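You operate a simulated robot arm through the tools that you are given. There is no shell and no other tool.

Carry out the task below with a simulated robot arm. There is one attempt and no reset: what you move stays moved.

TASK
Unclamp the glued board and lay it on the bench, off the plate.
Fine: loosen the blue and the orange clamp all the way and swing their arms aside.
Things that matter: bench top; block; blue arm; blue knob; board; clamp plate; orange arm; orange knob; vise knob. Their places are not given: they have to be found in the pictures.

The check looks at the end state, three seconds after you hand in, the way a careful person would. Anything else that was tipped, shoved, dropped, spilled or broken makes it a failure.

THE ROBOT
A 7-joint arm with a two-finger parallel gripper, fixed in place. Base frame: the origin is on the floor under the middle of its stand, x ahead of it, y to its left, z up. Units: mm, rad, N and s.
With the tool pointing down near the work surface it reaches from about 260 to 600 mm from the base axis. Its first joint turns from -2.897 to 2.897 rad. Payload 3.4 kg.
Tool frame: the origin (TCP) lies between the finger pads and is the grasp point; the fingertips stand 30 mm ahead of it; z points along the fingers, y is the line along which they close. Largest opening 94 mm; finger width 28, thickness 10; the body of the gripper, 50 by 96 mm, starts 55 mm behind the TCP.
Orientation is that of the tool frame in the base frame, as a unit quaternion [x, y, z, w]. With the fingers straight down and closing along the base's y, the tool's x points along the base's -x, its y along +y and its z along -z.

THE INTERFACE
- The arm moves only by the tool move_arm. Its arguments are lists of equal length, an entry for each row: "gripper": the gripper command, from -1 (fully open) to 1 (shut), values between in proportion; "linear": the shift along the tool's x, y, z in mm, a list of three; "dr": the turn, a rotation vector about the tool's x, y, z in rad, a list of three. In form: {"gripper": [gripper, ...], "linear": [[x, y, z], ...], "dr": [[ax, ay, az], ...]}. A call has 1 to 20 rows; each row shifts and turns the commanded pose from where the row before left it, along the tool's axes as they then stand. Rows are played at 5 a second. More than 50 mm and 0.15 rad between two rows, or a gripper value outside its range, and nothing of the call is played. A pose out of reach is approached as far as the arm can. The call stops where the force on the tool passes 50 N (or 10 N more than at its start, if that is more) or the arm is blocked; 0.2 s more then pass. The fingers move at their own pace (about 72 mm/s each) and stop on an object; they squeeze with about 44 N. The grip force told is the motor's: it shows also when the fingers shut on nothing. Time passes only in rows, and 0.2 s behind the last, so rows that do not move let the fingers close. It gives the time, the measured TCP pose, the force on the tool (base axes), the opening and the grip force at its end, in the units of the frame above (readings bear some noise), with the torque about the TCP (base axes, N m) and any sound that the robot's microphone picked up.
- Cameras (640 x 400 px; columns grow to the right, rows downward): "scene" is fixed at [402.1, -514.6, 1546.6]; the picture's right is [1.00, 0.09, 0.00], its down [0.07, -0.72, -0.69] and it looks along [-0.06, 0.68, -0.73] (base axes); focal length 258 px, centre (320, 200). "wrist" rides on the gripper at [76, 14, -103] in the tool frame; the picture's right is [-0.18, 0.98, 0.00], its down [-0.75, -0.14, -0.64] and it looks along [-0.63, -0.12, 0.77] (tool axes); focal length 243 px, centre (320, 200).
- snapshot(camera): a new picture of that camera. No time passes.
- raise_lower(by): moves the trunk up (or, below 0, down) by that many mm; the arm rides with it, the base frame stays. It gives what a move gives, with no picture.
- locate(camera, pixels): there is no depth. For up to 12 entries [column, row, z] of the newest picture of that camera ("zoom" is the newest enlarged one), the place [x, y] in the base frame at which the ray of that pixel passes the height z, good to about 2 mm, but the place of the scene camera against the robot may be out by one fixed shift of up to 18 mm in any direction. No time passes.
- close_up(camera, box): a new picture of the part [left, top, right, bottom] of that camera's present view, enlarged. No time passes.
- hand_in(): hands the job in; it is judged then, once.

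Open the gripper and draw the arm clear of the work before you hand the job in, unless the task says otherwise.

The tools are called as a command line: name --argument value ..., lists and objects as JSON in quotes. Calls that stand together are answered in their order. move_arm: Moves the arm, as the interface text tells. Its arguments: {"type":"object","properties":{"gripper":{"type":"array","items":{"type":"number"}},"linear":{"type":"array","items":{"type":"array","items":{"type":"number"}}},"dr":{"type":"array","items":{"type":"array","items":{"type":"number"}}}},"required":["gripper","linear","dr"]} The other tools are called the same way: raise_lower (by) moves the trunk up or down; snapshot (camera) takes a picture; locate (camera, pixels) gives the place at which the rays of pixels pass given heights; close_up (camera, box) takes an enlarged picture of a part of a camera's view; hand_in () hands the job in.

At the start:

```text
time: 0.0
ee_pos: [282.9, -197.8, 1329.8]
ee_rot: [0.0, 1.0, -0.001, -0.001]
contact_force: [0.4, 0.4, 0.6]
torque: [0.0, -0.01, -0.02]
width: 94.1
gripper_force: 0.1
trunk travel left (down, up): [-325.0, 61.0]
```

scene: 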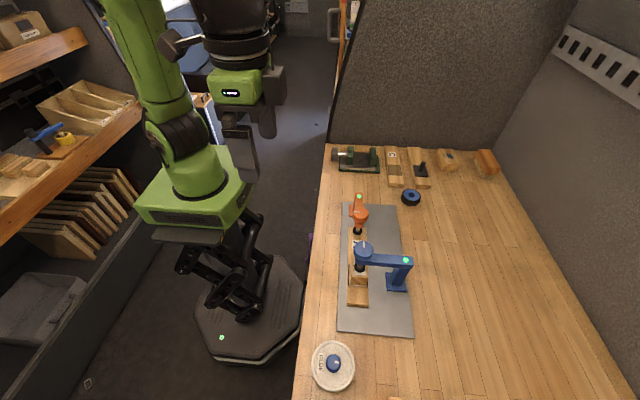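
wrist: 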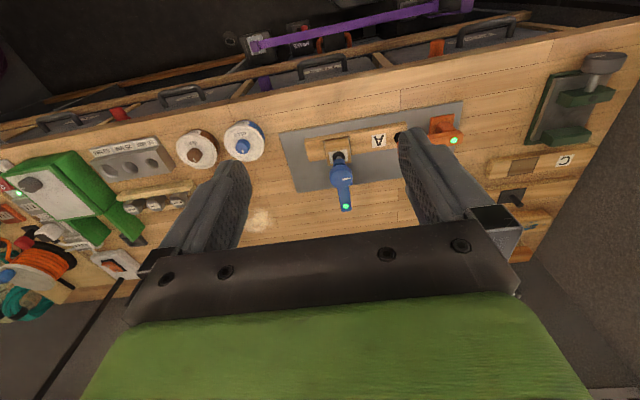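

The scene picture shows the plate around (375,270) with the blue clamp near (380,262) and the orange clamp near (360,213). I take enlarged pictures to see the clamps in detail.

close_up --camera "scene" --box '[310, 180, 440, 350]'

close_up --camera "wrist" --box '[260, 80, 500, 230]'

close_up --camera "scene" --box '[320, 130, 520, 250]'

```text
2.35 times, centred on (375, 265) of scene
```

zoom: 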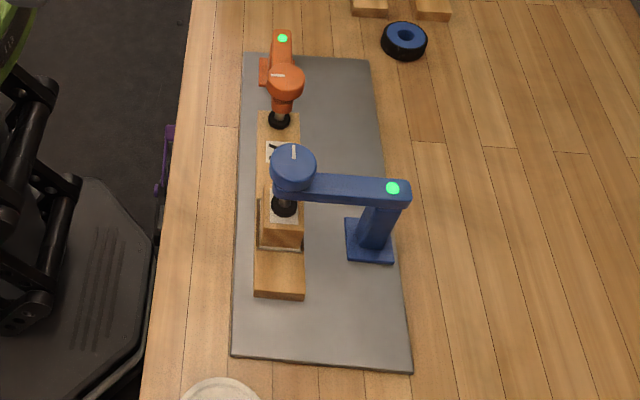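

```text
2.67 times, centred on (380, 155) of wrist
```

zoom: 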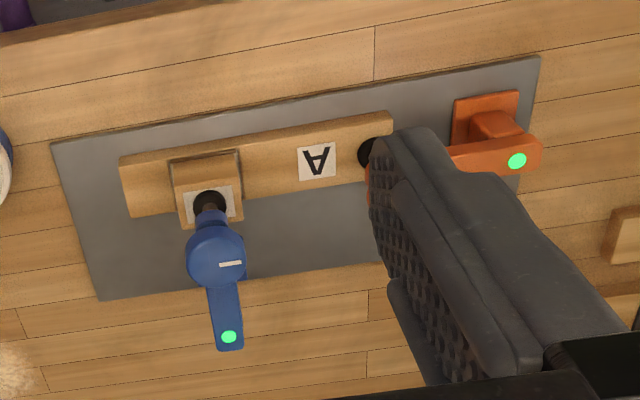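

```text
3.20 times, centred on (420, 190) of scene
```

zoom: 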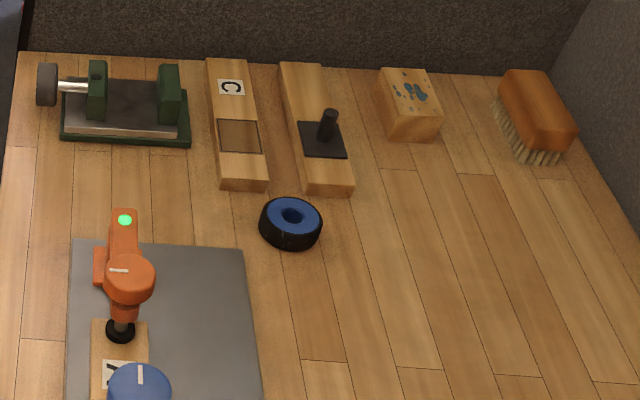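

I'll locate plate corners at several candidate heights in both cameras, to find the height of the bench; plate corners in the scene are about (342,202), (395,205), (338,331), (414.6,338.6), and in the wrist (279.5,134.4), (462.5,101.4), (297.5,192.5).

locate --camera "scene" --pixels '[[342.2, 202, 700], [342.2, 202, 800], [342.2, 202, 900], [338, 331, 700], [338, 331, 800], [338, 331, 900], [414.6, 338.6, 700], [414.6, 338.6, 800], [414.6, 338.6, 900], [395.4, 205.4, 700], [395.4, 205.4, 800], [395.4, 205.4, 900]]'

locate --camera "wrist" --pixels '[[279.5, 134.4, 700], [279.5, 134.4, 800], [279.5, 134.4, 900], [462.5, 101.4, 700], [462.5, 101.4, 800], [462.5, 101.4, 900], [297.5, 192.5, 700], [297.5, 192.5, 800], [297.5, 192.5, 900]]'

```text
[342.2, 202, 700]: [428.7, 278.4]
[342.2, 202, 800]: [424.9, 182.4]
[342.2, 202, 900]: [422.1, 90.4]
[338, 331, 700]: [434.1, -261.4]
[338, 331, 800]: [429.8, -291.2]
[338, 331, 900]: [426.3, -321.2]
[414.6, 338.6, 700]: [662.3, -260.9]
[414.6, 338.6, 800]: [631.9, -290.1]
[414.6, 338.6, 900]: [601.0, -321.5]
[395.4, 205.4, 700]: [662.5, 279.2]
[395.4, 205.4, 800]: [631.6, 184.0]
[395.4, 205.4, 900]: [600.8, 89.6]
```

```text
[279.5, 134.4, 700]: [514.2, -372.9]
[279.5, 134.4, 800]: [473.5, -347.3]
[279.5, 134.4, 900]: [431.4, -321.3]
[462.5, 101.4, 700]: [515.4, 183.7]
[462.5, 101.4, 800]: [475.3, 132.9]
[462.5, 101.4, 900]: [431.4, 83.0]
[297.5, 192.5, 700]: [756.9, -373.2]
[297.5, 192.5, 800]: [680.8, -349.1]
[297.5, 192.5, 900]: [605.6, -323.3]
```

The corner positions agree between the cameras at about z = 900–915, so the plate top is around there. I lower the trunk by 150 mm (fingertips to ~1150, well above the clamps) and look again to triangulate.

raise_lower --by -150

snapshot --camera "wrist"

snapshot --camera "scene"

```text
time: 1.8
ee_pos: [283.8, -197.6, 1181.2]
ee_rot: [0.0, 1.0, 0.0, -0.001]
contact_force: [-0.1, 0.0, 0.2]
torque: [0.0, 0.0, 0.03]
width: 94.1
gripper_force: 0.1
trunk travel left (down, up): [-175.0, 211.0]
```

```text
taken
```

wrist: 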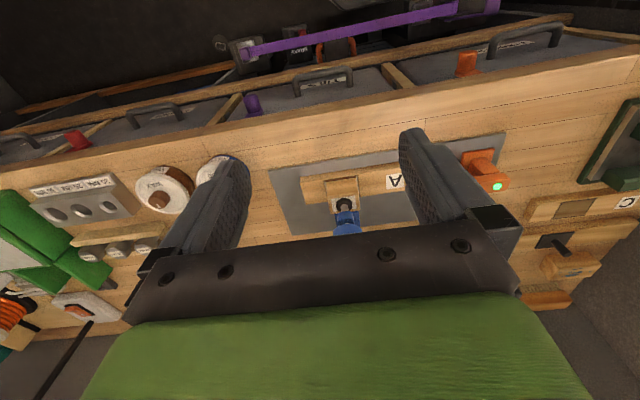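

```text
taken
```

scene: 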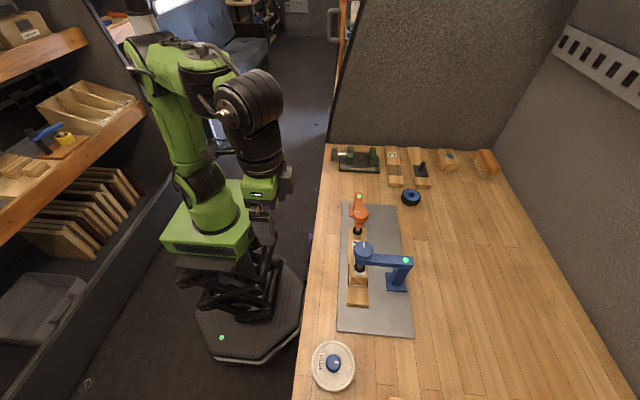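

The plate corners now appear near (268,170), (506,133) in the wrist view. I enlarge to read exact pixels.

close_up --camera "wrist" --box '[240, 100, 540, 287]'

```text
2.13 times, centred on (390, 194) of wrist
```

zoom: 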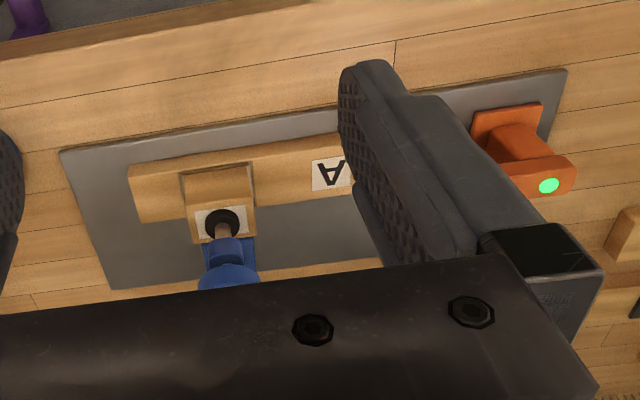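

locate --camera "zoom" --pixels '[[60, 152, 890], [60, 152, 900], [60, 152, 910], [60, 152, 920], [567, 70, 890], [567, 70, 900], [567, 70, 910], [567, 70, 920], [112, 289, 890], [112, 289, 900], [112, 289, 910], [112, 289, 920]]'

```text
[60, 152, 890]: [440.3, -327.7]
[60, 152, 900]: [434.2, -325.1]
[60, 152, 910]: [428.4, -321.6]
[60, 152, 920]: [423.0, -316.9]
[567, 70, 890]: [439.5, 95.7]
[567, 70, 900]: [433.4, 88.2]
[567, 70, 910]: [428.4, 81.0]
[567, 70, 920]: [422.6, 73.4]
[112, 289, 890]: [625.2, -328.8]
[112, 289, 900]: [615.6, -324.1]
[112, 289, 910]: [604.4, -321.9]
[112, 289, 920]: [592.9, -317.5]
```

Plate-top height estimates scatter around 905–920, so I need a wider baseline. I move the gripper forward 80 mm and +y 100 mm at the same height (clear of everything) and look again.

move_arm --gripper '[-1, -1, -1, -1, -1]' --linear '[[-20, 25, 0], [-20, 25, 0], [-20, 25, 0], [-20, 25, 0], [0, 0, 0]]' --dr '[[0, 0, 0], [0, 0, 0], [0, 0, 0], [0, 0, 0], [0, 0, 0]]'

close_up --camera "wrist" --box '[160, 40, 540, 277]'

```text
time: 3.0
ee_pos: [365.1, -96.9, 1180.0]
ee_rot: [0.001, 1.0, 0.0, 0.0]
contact_force: [0.4, -0.6, -0.1]
torque: [0.0, 0.0, -0.02]
width: 94.1
gripper_force: 0.1
trunk travel left (down, up): [-175.0, 211.0]
```

```text
1.68 times, centred on (350, 158) of wrist
```

zoom: 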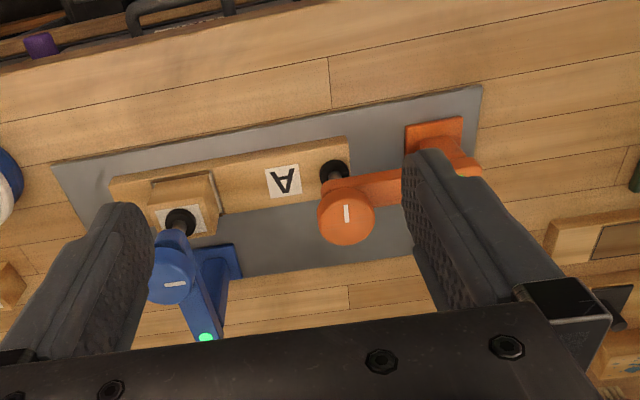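

The view is clear now: orange knob at zoom (346,216), blue knob at (171,275), board from (112,180) to (348,150). I take higher enlargements of each.

close_up --camera "wrist" --box '[180, 120, 320, 245]'

close_up --camera "wrist" --box '[310, 80, 460, 200]'

locate --camera "wrist" --pixels '[[190.5, 135, 900], [190.5, 135, 920], [435, 89.5, 900], [435, 89.5, 920], [356, 168, 950], [356, 168, 1000], [356, 168, 1050], [261, 203, 950], [261, 203, 1000], [261, 203, 1050]]'

```text
3.20 times, centred on (250, 182) of wrist
```

zoom: 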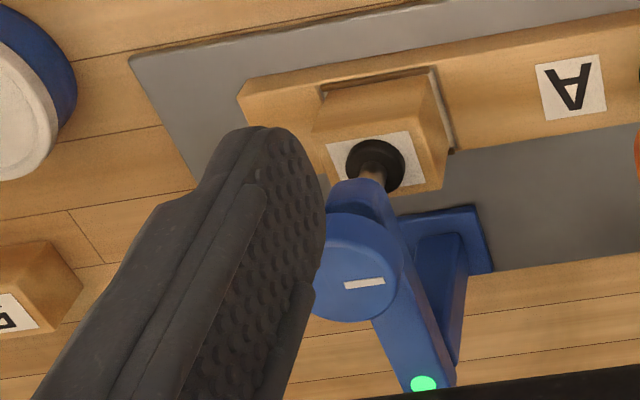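

```text
3.33 times, centred on (385, 140) of wrist
```

zoom: 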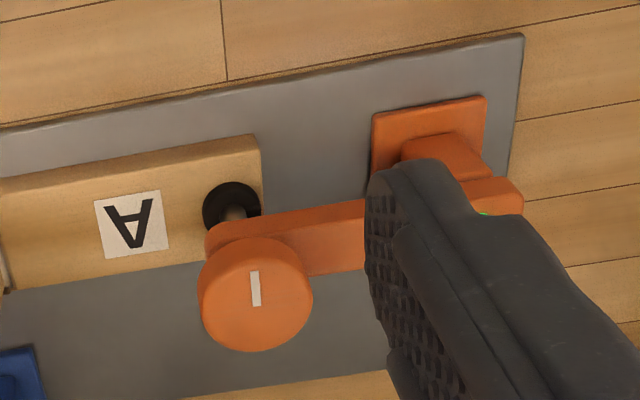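

```text
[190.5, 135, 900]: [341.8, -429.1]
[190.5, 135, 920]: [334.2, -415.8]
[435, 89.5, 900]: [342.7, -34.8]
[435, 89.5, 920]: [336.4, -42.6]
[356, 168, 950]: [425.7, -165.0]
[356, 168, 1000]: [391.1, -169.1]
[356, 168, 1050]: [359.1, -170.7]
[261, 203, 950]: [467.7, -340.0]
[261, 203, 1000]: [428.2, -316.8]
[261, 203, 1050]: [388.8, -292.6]
```

The locate used the older snapshot, so I take a fresh wrist snapshot and locate with it.

snapshot --camera "wrist"

locate --camera "zoom" --pixels '[[523, 34, 900], [523, 34, 910], [523, 34, 920], [260, 135, 910], [260, 135, 930], [260, 135, 950], [255, 290, 950], [255, 290, 1000], [255, 290, 1050], [486, 97, 910], [232, 207, 930], [232, 207, 950]]'

```text
taken
```

wrist: 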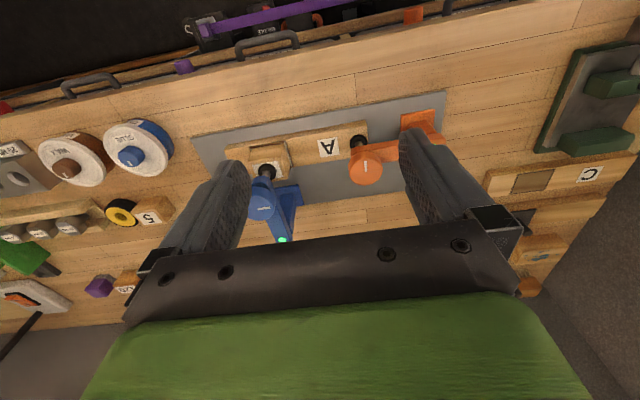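

```text
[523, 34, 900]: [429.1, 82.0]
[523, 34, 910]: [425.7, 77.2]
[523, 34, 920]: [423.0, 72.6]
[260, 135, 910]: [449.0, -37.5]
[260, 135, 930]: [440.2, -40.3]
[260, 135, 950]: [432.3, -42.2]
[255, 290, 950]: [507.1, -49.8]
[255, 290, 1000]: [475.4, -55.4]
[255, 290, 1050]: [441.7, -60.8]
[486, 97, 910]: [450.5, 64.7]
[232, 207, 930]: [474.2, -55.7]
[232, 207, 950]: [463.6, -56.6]
```

The plate corner agrees in three views at z≈920 → (423, 73). Now I intersect the knob marks between scene (orange mark ≈ (357.1,211.8), blue mark ≈ (363.5,244.6)) and wrist (orange (365.5,166.4), blue (263.8,208)).

locate --camera "scene" --pixels '[[357.1, 211.8, 960], [357.1, 211.8, 1000], [357.1, 211.8, 1040], [363.5, 244.6, 960], [363.5, 244.6, 1000], [363.5, 244.6, 1040], [363.5, 244.6, 1080], [359, 196, 1000], [405.5, 260, 1000], [359, 196, 1040], [405.5, 260, 1040]]'

locate --camera "wrist" --pixels '[[365.5, 166.4, 960], [365.5, 166.4, 1000], [365.5, 166.4, 1040], [263.8, 208, 960], [263.8, 208, 1000], [263.8, 208, 1040], [263.8, 208, 1080], [282.5, 239, 1000], [282.5, 239, 1040]]'

```text
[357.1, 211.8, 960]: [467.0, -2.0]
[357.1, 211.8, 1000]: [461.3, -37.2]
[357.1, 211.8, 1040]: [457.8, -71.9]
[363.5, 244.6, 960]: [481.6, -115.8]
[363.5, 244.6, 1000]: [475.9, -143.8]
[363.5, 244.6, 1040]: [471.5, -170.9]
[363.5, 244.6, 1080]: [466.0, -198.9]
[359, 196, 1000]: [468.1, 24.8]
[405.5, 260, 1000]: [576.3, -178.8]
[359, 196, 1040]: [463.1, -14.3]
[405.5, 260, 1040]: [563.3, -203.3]
```

```text
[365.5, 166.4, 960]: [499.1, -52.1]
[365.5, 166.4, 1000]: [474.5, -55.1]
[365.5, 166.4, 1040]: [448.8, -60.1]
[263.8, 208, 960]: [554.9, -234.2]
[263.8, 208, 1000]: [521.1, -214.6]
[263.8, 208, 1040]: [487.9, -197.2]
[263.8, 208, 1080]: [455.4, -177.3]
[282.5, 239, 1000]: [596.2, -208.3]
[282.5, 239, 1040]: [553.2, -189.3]
```

Intersecting rays: the orange knob top is ≈ (459.5,-57.5,1022), the blue knob top ≈ (468,-187,1064), and the blue LED/post ≈ (567.6,-195.5,1027). I take tighter scene enlargements to read knob thickness and gaps.

close_up --camera "scene" --box '[335, 230, 425, 300]'

close_up --camera "scene" --box '[335, 185, 395, 245]'

```text
5.71 times, centred on (380, 265) of scene
```

zoom: 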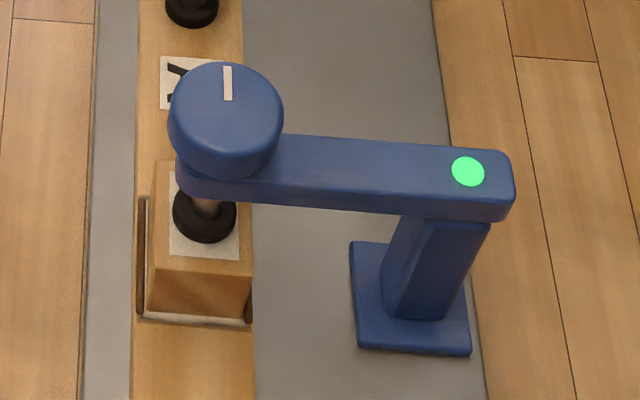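

```text
6.67 times, centred on (365, 215) of scene
```

zoom: 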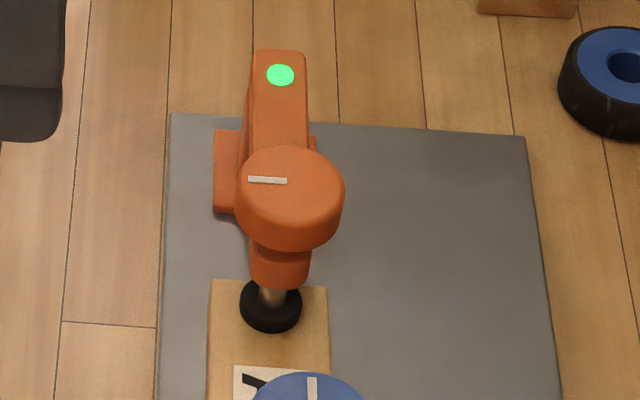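

The marks are off-centre index lines; the knob-top centres are about scene (360.5,213) orange and (363.5,249.2) blue; wrist (365.8,171.8) orange. I locate these.

locate --camera "scene" --pixels '[[360.5, 213, 1010], [360.5, 213, 1020], [360.5, 213, 1030], [363.5, 249.2, 1040], [363.5, 249.2, 1050], [363.5, 249.2, 1060]]'

locate --camera "wrist" --pixels '[[365.8, 171.8, 1000], [365.8, 171.8, 1010], [365.8, 171.8, 1020], [365.8, 171.8, 1030], [258, 209.5, 1040], [258, 209.5, 1050], [258, 209.5, 1060], [358.5, 140, 930], [358.5, 140, 940], [358.5, 140, 950]]'

```text
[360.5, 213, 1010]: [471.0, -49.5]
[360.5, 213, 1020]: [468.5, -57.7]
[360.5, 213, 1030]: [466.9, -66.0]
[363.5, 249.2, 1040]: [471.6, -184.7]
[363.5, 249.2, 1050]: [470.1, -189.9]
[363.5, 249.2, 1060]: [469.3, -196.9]
```

```text
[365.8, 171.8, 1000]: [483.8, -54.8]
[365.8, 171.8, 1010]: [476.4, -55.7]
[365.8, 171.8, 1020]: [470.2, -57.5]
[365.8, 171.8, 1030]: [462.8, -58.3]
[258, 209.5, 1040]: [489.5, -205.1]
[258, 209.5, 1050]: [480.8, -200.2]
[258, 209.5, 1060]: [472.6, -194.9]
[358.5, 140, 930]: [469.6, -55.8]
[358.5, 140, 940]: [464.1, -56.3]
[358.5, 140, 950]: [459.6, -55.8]
```

Both cameras agree: orange knob centre (469.5,-57.5), top ≈1021; blue knob centre ≈ (471,-195), top ≈1060. I move the open gripper over the orange knob at TCP z≈1110 (fingertips 1080, clear of both knobs) and look.

move_arm --gripper '[-1, -1, -1, -1, -1, -1]' --linear '[[-26, 10, 0], [-26, 10, 0], [-26, 10, 0], [-26, 9.4, 0], [0, 0, 40], [0, 0, 30]]' --dr '[[0, 0, 0], [0, 0, 0], [0, 0, 0], [0, 0, 0], [0, 0, 0], [0, 0, 0]]'

snapshot --camera "wrist"

close_up --camera "scene" --box '[320, 160, 440, 280]'

```text
time: 4.3
ee_pos: [467.2, -59.6, 1110.9]
ee_rot: [0.0, 1.0, 0.0, 0.0]
contact_force: [0.6, 0.4, -0.3]
torque: [0.02, 0.02, -0.01]
width: 93.9
gripper_force: 0.0
trunk travel left (down, up): [-175.0, 211.0]
```

```text
taken
```

wrist: 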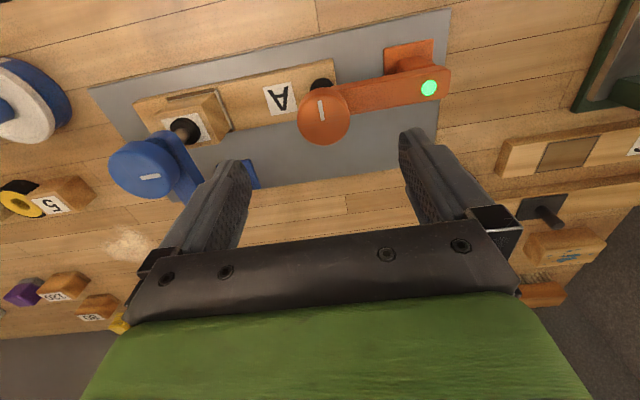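

```text
3.33 times, centred on (380, 220) of scene
```

zoom: 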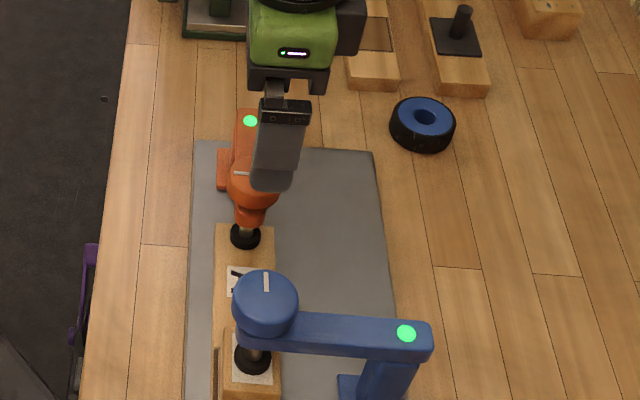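

From here both knobs are well visible. I enlarge each in the wrist view for accurate centres.

close_up --camera "wrist" --box '[90, 70, 250, 210]'

close_up --camera "wrist" --box '[280, 30, 460, 160]'

```text
2.86 times, centred on (170, 140) of wrist
```

zoom: 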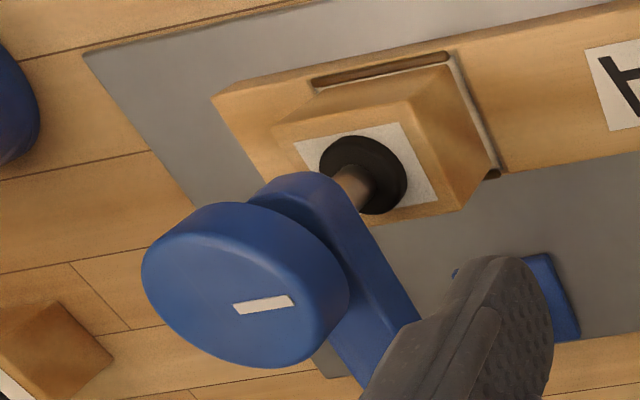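

```text
3.08 times, centred on (370, 95) of wrist
```

zoom: 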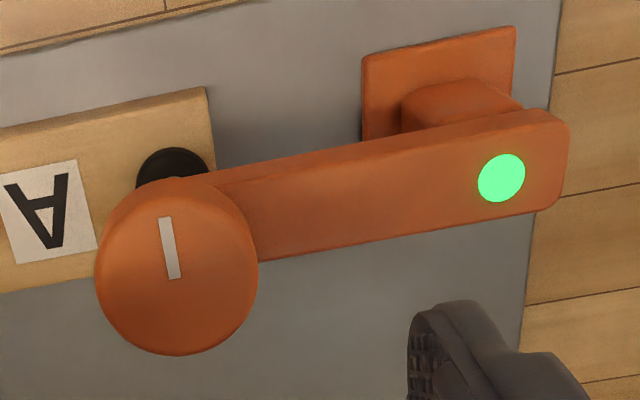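

locate --camera "zoom" --pixels '[[176, 276, 1010], [176, 276, 1020], [176, 276, 1030], [502, 178, 980], [502, 178, 990], [502, 178, 1000], [515, 28, 920], [362, 58, 920]]'

locate --camera "wrist" --pixels '[[145, 172, 1040], [145, 172, 1050], [145, 172, 1060]]'

```text
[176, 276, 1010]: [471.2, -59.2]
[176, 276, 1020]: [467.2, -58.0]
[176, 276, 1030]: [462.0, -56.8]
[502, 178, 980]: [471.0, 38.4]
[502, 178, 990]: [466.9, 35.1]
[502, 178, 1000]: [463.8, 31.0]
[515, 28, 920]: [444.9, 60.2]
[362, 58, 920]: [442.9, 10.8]
```

```text
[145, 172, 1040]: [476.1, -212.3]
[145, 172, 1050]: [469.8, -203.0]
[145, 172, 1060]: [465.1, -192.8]
```

Orange knob centre ≈ (468.5,-58), top ≈1019, arm top ≈ 989. I centre over it and wind the wrist 1.5 rad clockwise (seen from above) while still high, so there is room for a long counter-clockwise turn.

move_arm --gripper '[-1, -1, -1, -1, -1, -1, -1, -1, -1, -1, -1]' --linear '[[-1.3, 1.6, 0], [0, 0, 0], [0, 0, 0], [0, 0, 0], [0, 0, 0], [0, 0, 0], [0, 0, 0], [0, 0, 0], [0, 0, 0], [0, 0, 0], [0, 0, 0]]' --dr '[[0, 0, 0], [0, 0, 0.15], [0, 0, 0.15], [0, 0, 0.15], [0, 0, 0.15], [0, 0, 0.15], [0, 0, 0.15], [0, 0, 0.15], [0, 0, 0.15], [0, 0, 0.15], [0, 0, 0.15]]'

snapshot --camera "wrist"

```text
time: 6.8
ee_pos: [468.5, -57.6, 1109.0]
ee_rot: [0.683, 0.731, 0.0, -0.001]
contact_force: [-0.1, -0.6, 0.1]
torque: [0.01, 0.03, 0.0]
width: 94.1
gripper_force: 0.1
trunk travel left (down, up): [-175.0, 211.0]
```

```text
taken
```

wrist: 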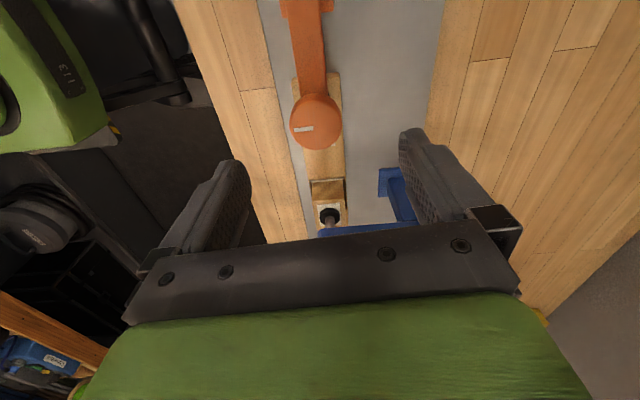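

The wrist followed. The tool axis projects to column 320; the knob's top is at about (316,120), so I enlarge to check centring.

close_up --camera "wrist" --box '[270, 70, 370, 170]'

```text
4.00 times, centred on (320, 120) of wrist
```

zoom: 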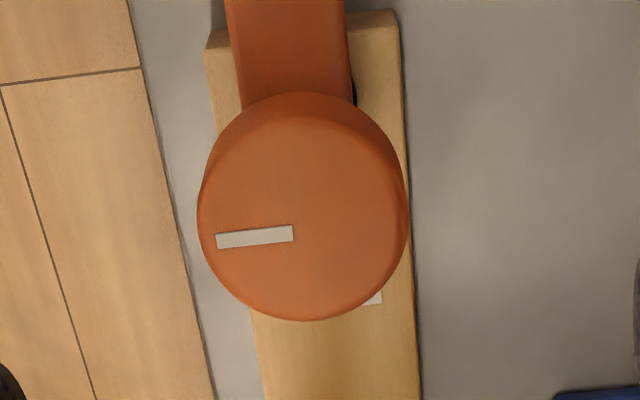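

locate --camera "zoom" --pixels '[[302, 230, 1010], [302, 230, 1019], [302, 230, 1028], [198, 230, 1019], [406, 230, 1019]]'

```text
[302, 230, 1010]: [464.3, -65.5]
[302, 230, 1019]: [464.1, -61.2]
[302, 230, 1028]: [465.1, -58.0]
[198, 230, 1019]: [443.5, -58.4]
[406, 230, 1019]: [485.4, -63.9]
```

Knob centre averages (466.3,-59), diameter ≈43. I descend open to TCP z≈1027 (tips ≈997, above the arm at ≈989) around the knob.

move_arm --gripper '[-1, -1, -1, -1, -1, -1]' --linear '[[-1.2, -2, 20], [0, 0, 20], [0, 0, 15], [0, 0, 15], [0, 0, 12], [0, 0, 0]]' --dr '[[0, 0, 0], [0, 0, 0], [0, 0, 0], [0, 0, 0], [0, 0, 0], [0, 0, 0]]'

snapshot --camera "wrist"

close_up --camera "scene" --box '[330, 180, 400, 240]'

```text
time: 8.2
ee_pos: [467.3, -58.5, 1025.7]
ee_rot: [0.681, 0.732, 0.001, 0.0]
contact_force: [0.0, -1.0, 0.3]
torque: [-0.02, 0.0, 0.0]
width: 94.1
gripper_force: 0.0
trunk travel left (down, up): [-175.0, 211.0]
```

```text
taken
```

wrist: 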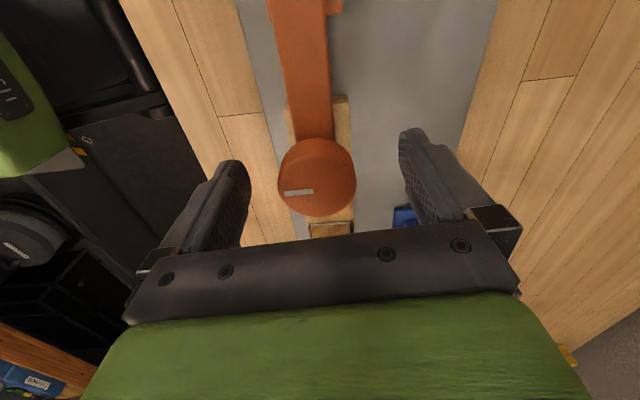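

```text
6.67 times, centred on (365, 210) of scene
```

zoom: 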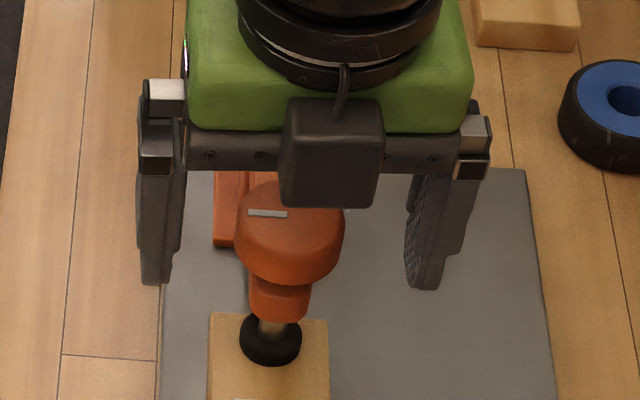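

Knob sits at column 317 between the fingers, centred. I close on it.

move_arm --gripper '[1, 1, 1, 1]' --linear '[[0, 0, 0], [0, 0, 0], [0, 0, 0], [0, 0, 0]]' --dr '[[0, 0, 0], [0, 0, 0], [0, 0, 0], [0, 0, 0]]'

close_up --camera "scene" --box '[330, 180, 400, 240]'

```text
time: 9.2
ee_pos: [464.8, -58.2, 1026.3]
ee_rot: [0.682, 0.732, 0.0, 0.0]
contact_force: [-6.9, -0.3, -3.7]
torque: [0.01, 0.25, 0.0]
width: 40.9
gripper_force: 45.1
trunk travel left (down, up): [-175.0, 211.0]
```

```text
6.67 times, centred on (365, 210) of scene
```

zoom: 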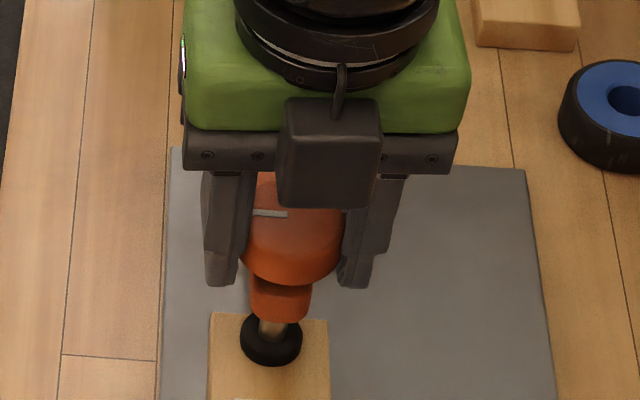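

Gripped at width 40.9; the arm was drawn to x=464.8, so the knob axis is there. I shift the command −2 mm in x to relieve and start a gentle counter-clockwise turn of 0.45 rad to read the torque.

move_arm --gripper '[1, 1, 1, 1, 1]' --linear '[[0, -2, 0], [0, 0, 0], [0, 0, 0], [0, 0, 0], [0, 0, 0]]' --dr '[[0, 0, 0], [0, 0, -0.15], [0, 0, -0.15], [0, 0, -0.15], [0, 0, 0]]'

close_up --camera "scene" --box '[330, 180, 400, 240]'

snapshot --camera "wrist"

```text
time: 10.3
ee_pos: [464.7, -57.7, 1028.3]
ee_rot: [0.502, 0.865, 0.0, 0.0]
contact_force: [0.5, -0.1, -7.1]
torque: [-0.17, -0.23, 0.02]
width: 40.7
gripper_force: 45.0
trunk travel left (down, up): [-175.0, 211.0]
```

```text
6.67 times, centred on (365, 210) of scene
```

zoom: 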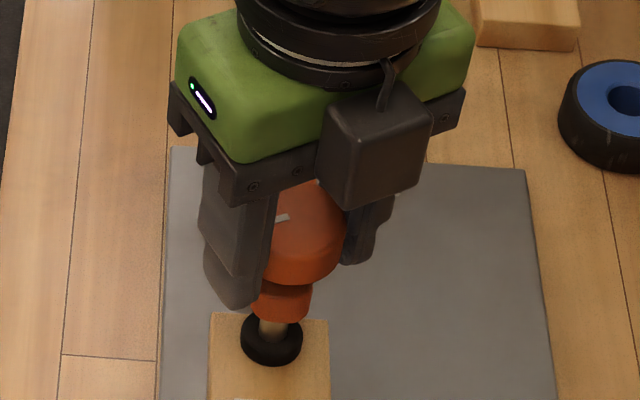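

```text
taken
```

wrist: 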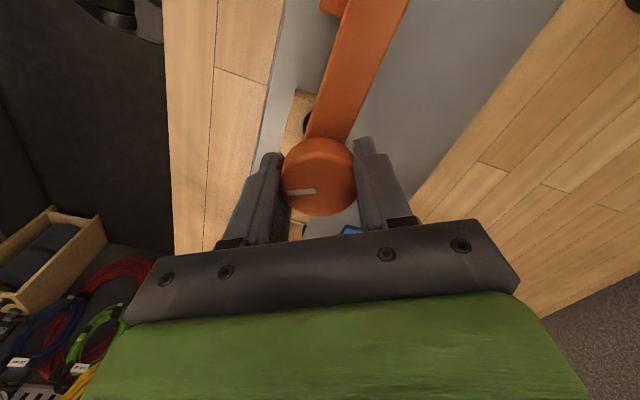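

The mark stays fixed relative to the fingers, so the knob turns with the gripper with little torque. I continue 1.5 rad counter-clockwise and watch z and force.

move_arm --gripper '[1, 1, 1, 1, 1, 1, 1, 1, 1, 1, 1]' --linear '[[0, 0, 0], [0, 0, 0], [0, 0, 0], [0, 0, 0], [0, 0, 0], [0, 0, 0], [0, 0, 0], [0, 0, 0], [0, 0, 0], [0, 0, 0], [0, 0, 0]]' --dr '[[0, 0, -0.15], [0, 0, -0.15], [0, 0, -0.15], [0, 0, -0.15], [0, 0, -0.15], [0, 0, -0.15], [0, 0, -0.15], [0, 0, -0.15], [0, 0, -0.15], [0, 0, -0.15], [0, 0, 0]]'

close_up --camera "scene" --box '[330, 180, 400, 240]'

snapshot --camera "wrist"

```text
time: 12.8
ee_pos: [465.3, -56.0, 1029.4]
ee_rot: [-0.224, 0.975, -0.001, 0.002]
contact_force: [11.3, 5.7, 16.4]
torque: [0.16, -0.66, 0.02]
width: 40.7
gripper_force: 44.6
trunk travel left (down, up): [-175.0, 211.0]
```

```text
6.67 times, centred on (365, 210) of scene
```

zoom: 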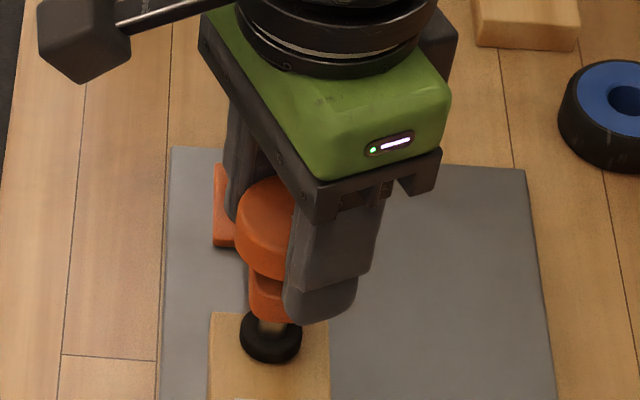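

```text
taken
```

wrist: 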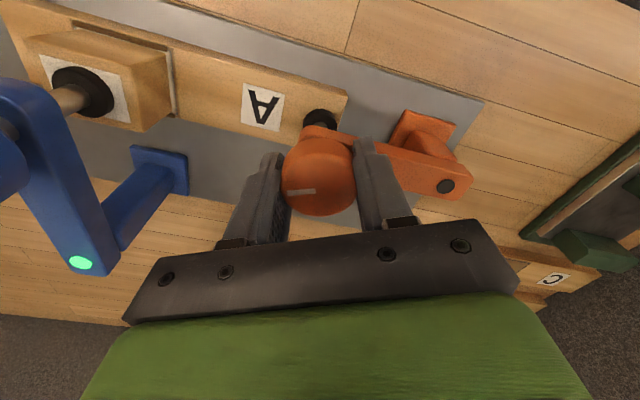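

The orange LED has gone dark, so the clamp is losing its hold; the force z is now +16 N, consistent with the knob rising with the thread. I relieve by raising 2 mm and check.

move_arm --gripper '[1, 1]' --linear '[[0, 0, -2], [0, 0, 0]]' --dr '[[0, 0, 0], [0, 0, 0]]'

```text
time: 13.3
ee_pos: [466.1, -57.1, 1029.2]
ee_rot: [-0.223, 0.975, 0.0, -0.001]
contact_force: [11.5, 5.4, 7.6]
torque: [0.2, -0.59, -0.01]
width: 40.6
gripper_force: 45.0
trunk travel left (down, up): [-175.0, 211.0]
```

Fz dropped to 7.6 N; there is a side load of (11,5) N. I re-centre the command by about (+3,+1.5) mm and raise 1.5 mm more.

move_arm --gripper '[1, 1]' --linear '[[-3.4, 0, -1.5], [0, 0, 0]]' --dr '[[0, 0, 0], [0, 0, 0]]'

```text
time: 13.9
ee_pos: [465.9, -56.7, 1030.5]
ee_rot: [-0.223, 0.975, 0.001, -0.004]
contact_force: [-2.2, 2.5, -5.2]
torque: [-0.12, 0.72, 0.02]
width: 41.1
gripper_force: 45.0
trunk travel left (down, up): [-175.0, 211.0]
```

Nearly load-free now. I continue counter-clockwise 1.2 rad with 0.3 mm lift per row.

move_arm --gripper '[1, 1, 1, 1, 1, 1, 1, 1, 1]' --linear '[[0, 0, -0.3], [0, 0, -0.3], [0, 0, -0.3], [0, 0, -0.3], [0, 0, -0.3], [0, 0, -0.3], [0, 0, -0.3], [0, 0, -0.3], [0, 0, 0]]' --dr '[[0, 0, -0.15], [0, 0, -0.15], [0, 0, -0.15], [0, 0, -0.15], [0, 0, -0.15], [0, 0, -0.15], [0, 0, -0.15], [0, 0, -0.15], [0, 0, 0]]'

snapshot --camera "wrist"

close_up --camera "scene" --box '[330, 180, 400, 240]'

```text
time: 15.9
ee_pos: [468.4, -56.8, 1034.8]
ee_rot: [0.735, -0.678, -0.001, 0.0]
contact_force: [-0.3, 5.2, -9.3]
torque: [0.1, -0.17, 0.02]
width: 40.6
gripper_force: 44.5
trunk travel left (down, up): [-175.0, 211.0]
```

```text
taken
```

wrist: 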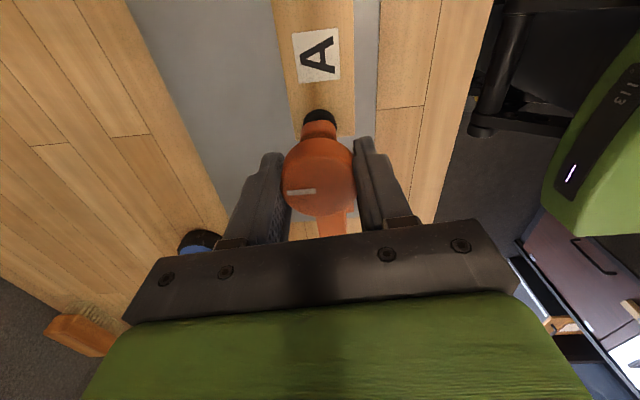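

```text
6.67 times, centred on (365, 210) of scene
```

zoom: 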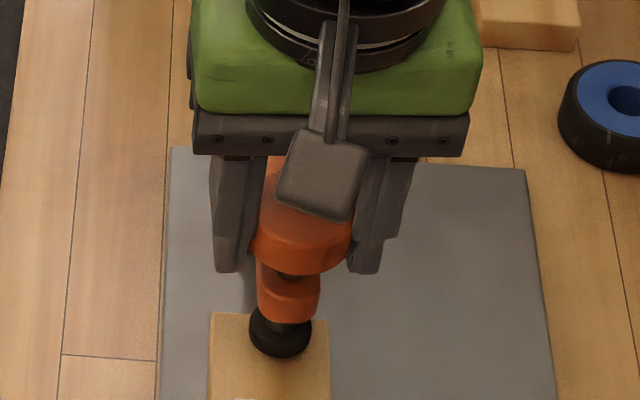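

The foot is now visibly free of the board and the knob has risen. I keep turning towards the end stop: 1.5 rad more with 0.22 mm lift per row.

move_arm --gripper '[1, 1, 1, 1, 1, 1, 1, 1, 1, 1, 1]' --linear '[[0, 0, -0.22], [0, 0, -0.22], [0, 0, -0.22], [0, 0, -0.22], [0, 0, -0.22], [0, 0, -0.22], [0, 0, -0.22], [0, 0, -0.22], [0, 0, -0.22], [0, 0, -0.22], [0, 0, 0]]' --dr '[[0, 0, -0.15], [0, 0, -0.15], [0, 0, -0.15], [0, 0, -0.15], [0, 0, -0.15], [0, 0, -0.15], [0, 0, -0.15], [0, 0, -0.15], [0, 0, -0.15], [0, 0, -0.15], [0, 0, 0]]'

snapshot --camera "wrist"

close_up --camera "scene" --box '[330, 180, 400, 240]'

```text
time: 18.4
ee_pos: [469.9, -56.1, 1035.1]
ee_rot: [1.0, 0.004, 0.0, 0.0]
contact_force: [10.3, -3.4, 1.9]
torque: [-0.11, -0.23, -0.98]
width: 41.1
gripper_force: 45.3
trunk travel left (down, up): [-175.0, 211.0]
```

```text
taken
```

wrist: 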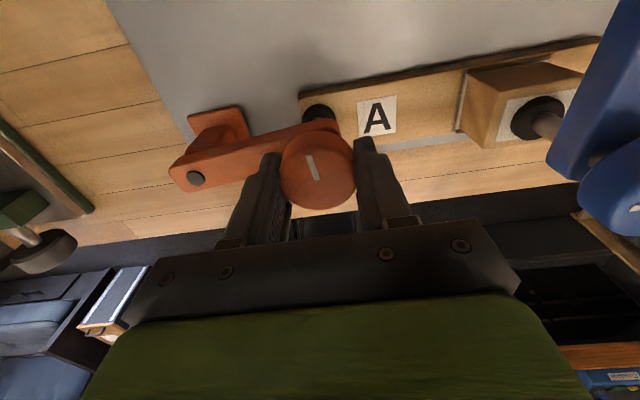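

```text
6.67 times, centred on (365, 210) of scene
```

zoom: 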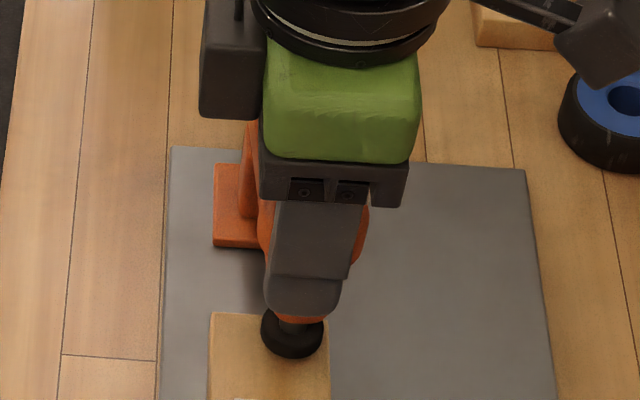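

The mark now slipped relative to the fingers and the torque reads −0.98 N·m, so the knob reached its stop after about 3.4 rad. I open, lift clear, and look at the result.

move_arm --gripper '[-1, -1, -1, -1, -1, -1, -1]' --linear '[[0, 0, 0], [0, 0, 0], [0, 0, 0], [0, 0, -25], [0, 0, -25], [0, 0, -25], [0, 0, 0]]' --dr '[[0, 0, 0], [0, 0, 0], [0, 0, 0], [0, 0, 0], [0, 0, 0], [0, 0, 0], [0, 0, 0]]'

snapshot --camera "wrist"

close_up --camera "scene" --box '[330, 180, 400, 240]'

```text
time: 19.9
ee_pos: [469.0, -56.9, 1110.9]
ee_rot: [1.0, 0.002, 0.0, 0.0]
contact_force: [-0.6, 0.9, -0.4]
torque: [0.01, -0.01, 0.0]
width: 94.0
gripper_force: 0.0
trunk travel left (down, up): [-175.0, 211.0]
```

```text
taken
```

wrist: 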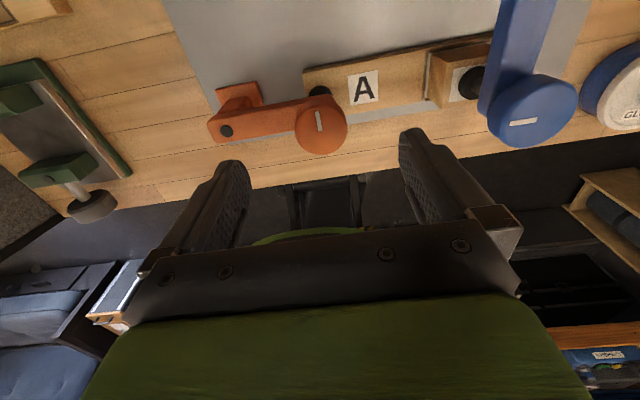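

```text
6.67 times, centred on (365, 210) of scene
```

zoom: 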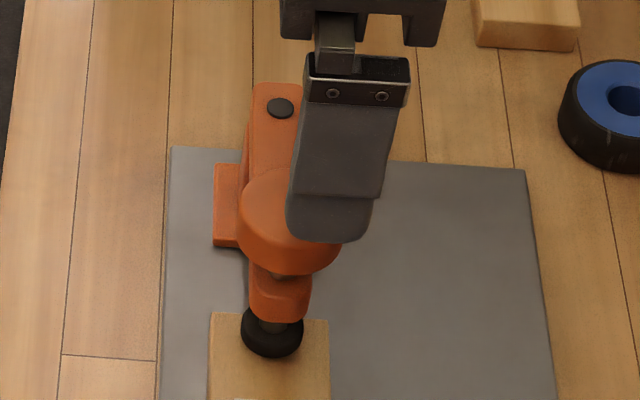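

The LED is dark and the foot is lifted. To verify it is truly at the stop, I unwind the wrist 1.5 rad clockwise above the knob and look at it before a check re-grasp.

move_arm --gripper '[-1, -1, -1, -1, -1, -1, -1, -1, -1, -1, -1]' --linear '[[0, 0, 0], [0, 0, 0], [0, 0, 0], [0, 0, 0], [0, 0, 0], [0, 0, 0], [0, 0, 0], [0, 0, 0], [0, 0, 0], [0, 0, 0], [0, 0, 0]]' --dr '[[0, 0, 0.15], [0, 0, 0.15], [0, 0, 0.15], [0, 0, 0.15], [0, 0, 0.15], [0, 0, 0.15], [0, 0, 0.15], [0, 0, 0.15], [0, 0, 0.15], [0, 0, 0.15], [0, 0, 0]]'

snapshot --camera "wrist"

close_up --camera "wrist" --box '[260, 60, 380, 180]'

close_up --camera "scene" --box '[330, 180, 400, 240]'

```text
time: 22.4
ee_pos: [469.0, -55.8, 1112.3]
ee_rot: [0.733, -0.68, 0.0, 0.0]
contact_force: [0.9, -0.2, -0.5]
torque: [0.02, 0.02, -0.01]
width: 94.0
gripper_force: 0.1
trunk travel left (down, up): [-175.0, 211.0]
```

```text
taken
```

wrist: 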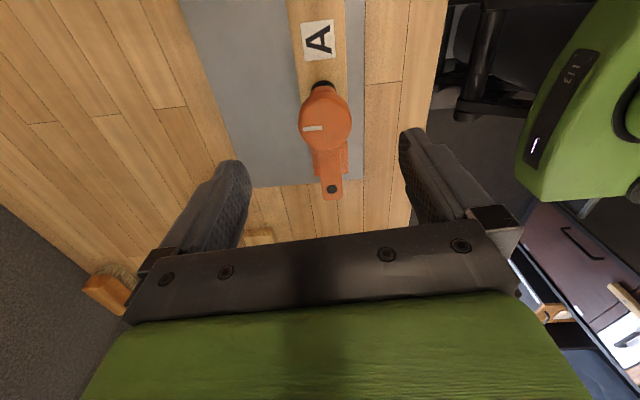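

```text
3.33 times, centred on (320, 120) of wrist
```

zoom: 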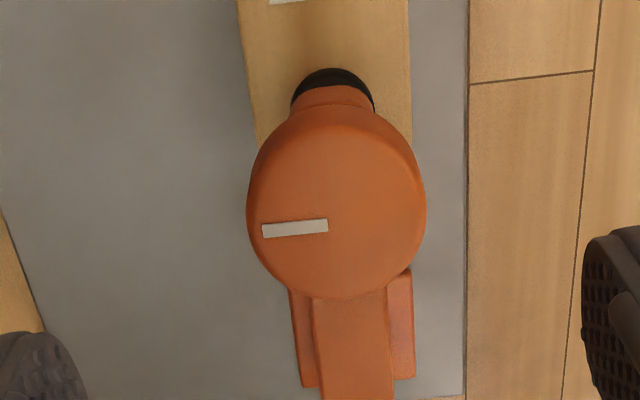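

```text
6.67 times, centred on (365, 210) of scene
```

zoom: 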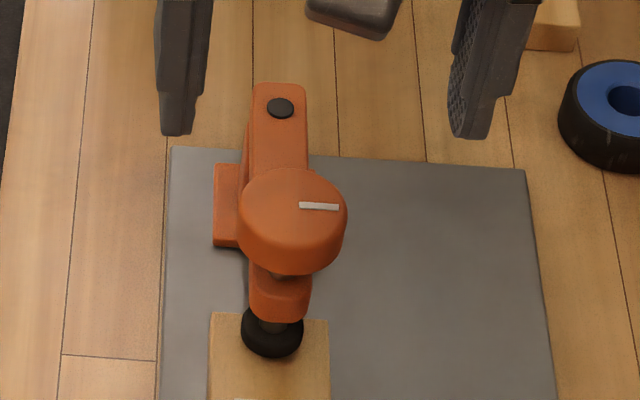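

The mark points exactly +x, i.e. the knob turned by 180° and then held at its stop (torque −1 N·m) with the foot raised. I locate the knob centre (zoom ≈ (336,218)) to grasp it for swinging the arm.

locate --camera "zoom" --pixels '[[336, 218, 1020], [336, 218, 1026], [336, 218, 1032], [247, 218, 1026], [426, 218, 1026]]'

locate --camera "wrist" --pixels '[[332, 189, 985], [332, 189, 990], [332, 189, 995]]'

```text
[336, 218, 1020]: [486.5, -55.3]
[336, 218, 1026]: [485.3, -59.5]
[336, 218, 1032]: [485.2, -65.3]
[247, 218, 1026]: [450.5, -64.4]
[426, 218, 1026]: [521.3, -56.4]
```

```text
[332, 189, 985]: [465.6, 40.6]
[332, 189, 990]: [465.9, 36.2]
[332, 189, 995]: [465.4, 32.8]
```

locate --camera "wrist" --pixels '[[324.8, 125.4, 1020], [324.8, 125.4, 1026], [324.8, 125.4, 1032], [298, 125.4, 1026], [351.8, 125.4, 1026]]'

locate --camera "scene" --pixels '[[359, 196, 988]]'

```text
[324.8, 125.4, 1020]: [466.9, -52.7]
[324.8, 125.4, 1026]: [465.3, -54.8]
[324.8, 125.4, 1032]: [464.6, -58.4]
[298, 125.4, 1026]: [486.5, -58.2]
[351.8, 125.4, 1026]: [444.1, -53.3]
```

```text
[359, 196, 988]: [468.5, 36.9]
```

Knob centre (465.3,-56.5), pivot ≈ (466.5,36). I shift 3.5 mm toward −x and descend to TCP z≈1036 around the raised knob, then close.

move_arm --gripper '[-1, -1, -1, -1, -1, 1, 1, 1, 1]' --linear '[[0.5, 3.5, 20], [0, 0, 20], [0, 0, 18], [0, 0, 17], [0, 0, 0], [0, 0, 0], [0, 0, 0], [0, 0, 0], [0, 0, 0]]' --dr '[[0, 0, 0], [0, 0, 0], [0, 0, 0], [0, 0, 0], [0, 0, 0], [0, 0, 0], [0, 0, 0], [0, 0, 0], [0, 0, 0]]'

snapshot --camera "wrist"

```text
time: 24.4
ee_pos: [465.8, -57.4, 1034.9]
ee_rot: [0.735, -0.679, 0.0, 0.0]
contact_force: [0.3, -0.3, -1.1]
torque: [0.0, -0.01, 0.0]
width: 41.0
gripper_force: 45.2
trunk travel left (down, up): [-175.0, 211.0]
```

```text
taken
```

wrist: 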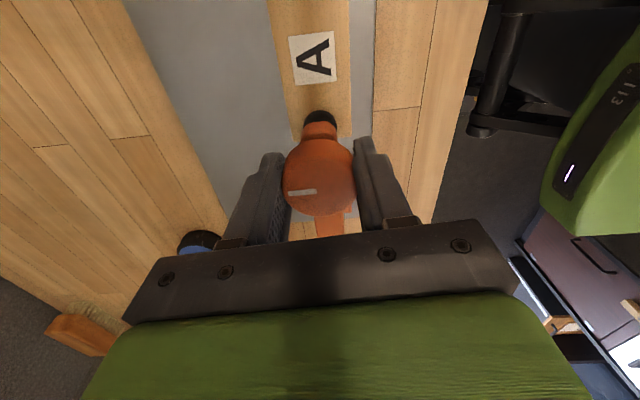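

Gripped, load-free. I swing the arm counter-clockwise about its post: each row moves 14 mm along the arc and turns −0.15 rad; first three rows as a test.

move_arm --gripper '[1, 1, 1, 1]' --linear '[[0.16, -14, 0], [0.16, -14, 0], [0.16, -14, 0], [0, 0, 0]]' --dr '[[0, 0, -0.15], [0, 0, -0.15], [0, 0, -0.15], [0, 0, 0]]'

close_up --camera "scene" --box '[320, 170, 440, 250]'

```text
time: 25.4
ee_pos: [506.4, -47.4, 1035.0]
ee_rot: [0.868, -0.496, -0.001, 0.001]
contact_force: [-2.5, 3.5, -10.3]
torque: [0.29, 0.23, 0.05]
width: 40.6
gripper_force: 44.6
trunk travel left (down, up): [-175.0, 211.0]
```

```text
5.00 times, centred on (380, 210) of scene
```

zoom: 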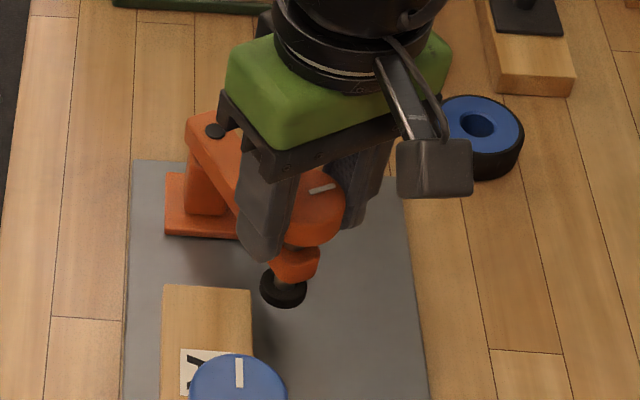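

The arm follows with small forces. I continue 7 more rows (with 1 mm lowering to relieve the −10 N in z).

move_arm --gripper '[1, 1, 1, 1, 1, 1, 1, 1]' --linear '[[0.16, -14, 1], [0.16, -14, 0], [0.16, -14, 0], [0.16, -14, 0], [0.16, -14, 0], [0.16, -14, 0], [0.16, -14, 0], [0, 0, 0]]' --dr '[[0, 0, -0.15], [0, 0, -0.15], [0, 0, -0.15], [0, 0, -0.15], [0, 0, -0.15], [0, 0, -0.15], [0, 0, -0.15], [0, 0, 0]]'

close_up --camera "scene" --box '[320, 170, 440, 250]'

```text
time: 27.1
ee_pos: [556.8, 29.3, 1035.8]
ee_rot: [1.0, 0.004, 0.0, 0.0]
contact_force: [-24.4, 2.5, -9.4]
torque: [-0.07, 0.68, 0.03]
width: 40.8
gripper_force: 45.6
trunk travel left (down, up): [-175.0, 211.0]
```

```text
5.00 times, centred on (380, 210) of scene
```

zoom: 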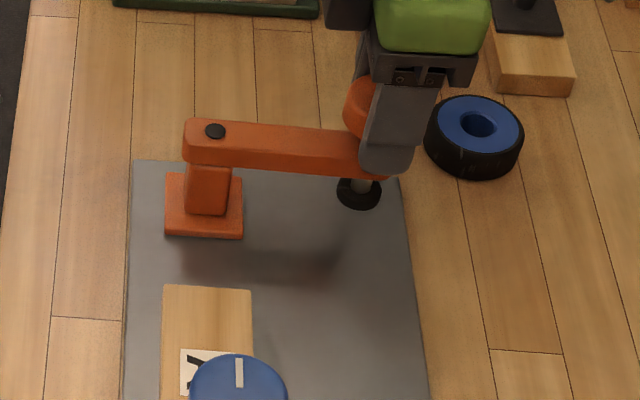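

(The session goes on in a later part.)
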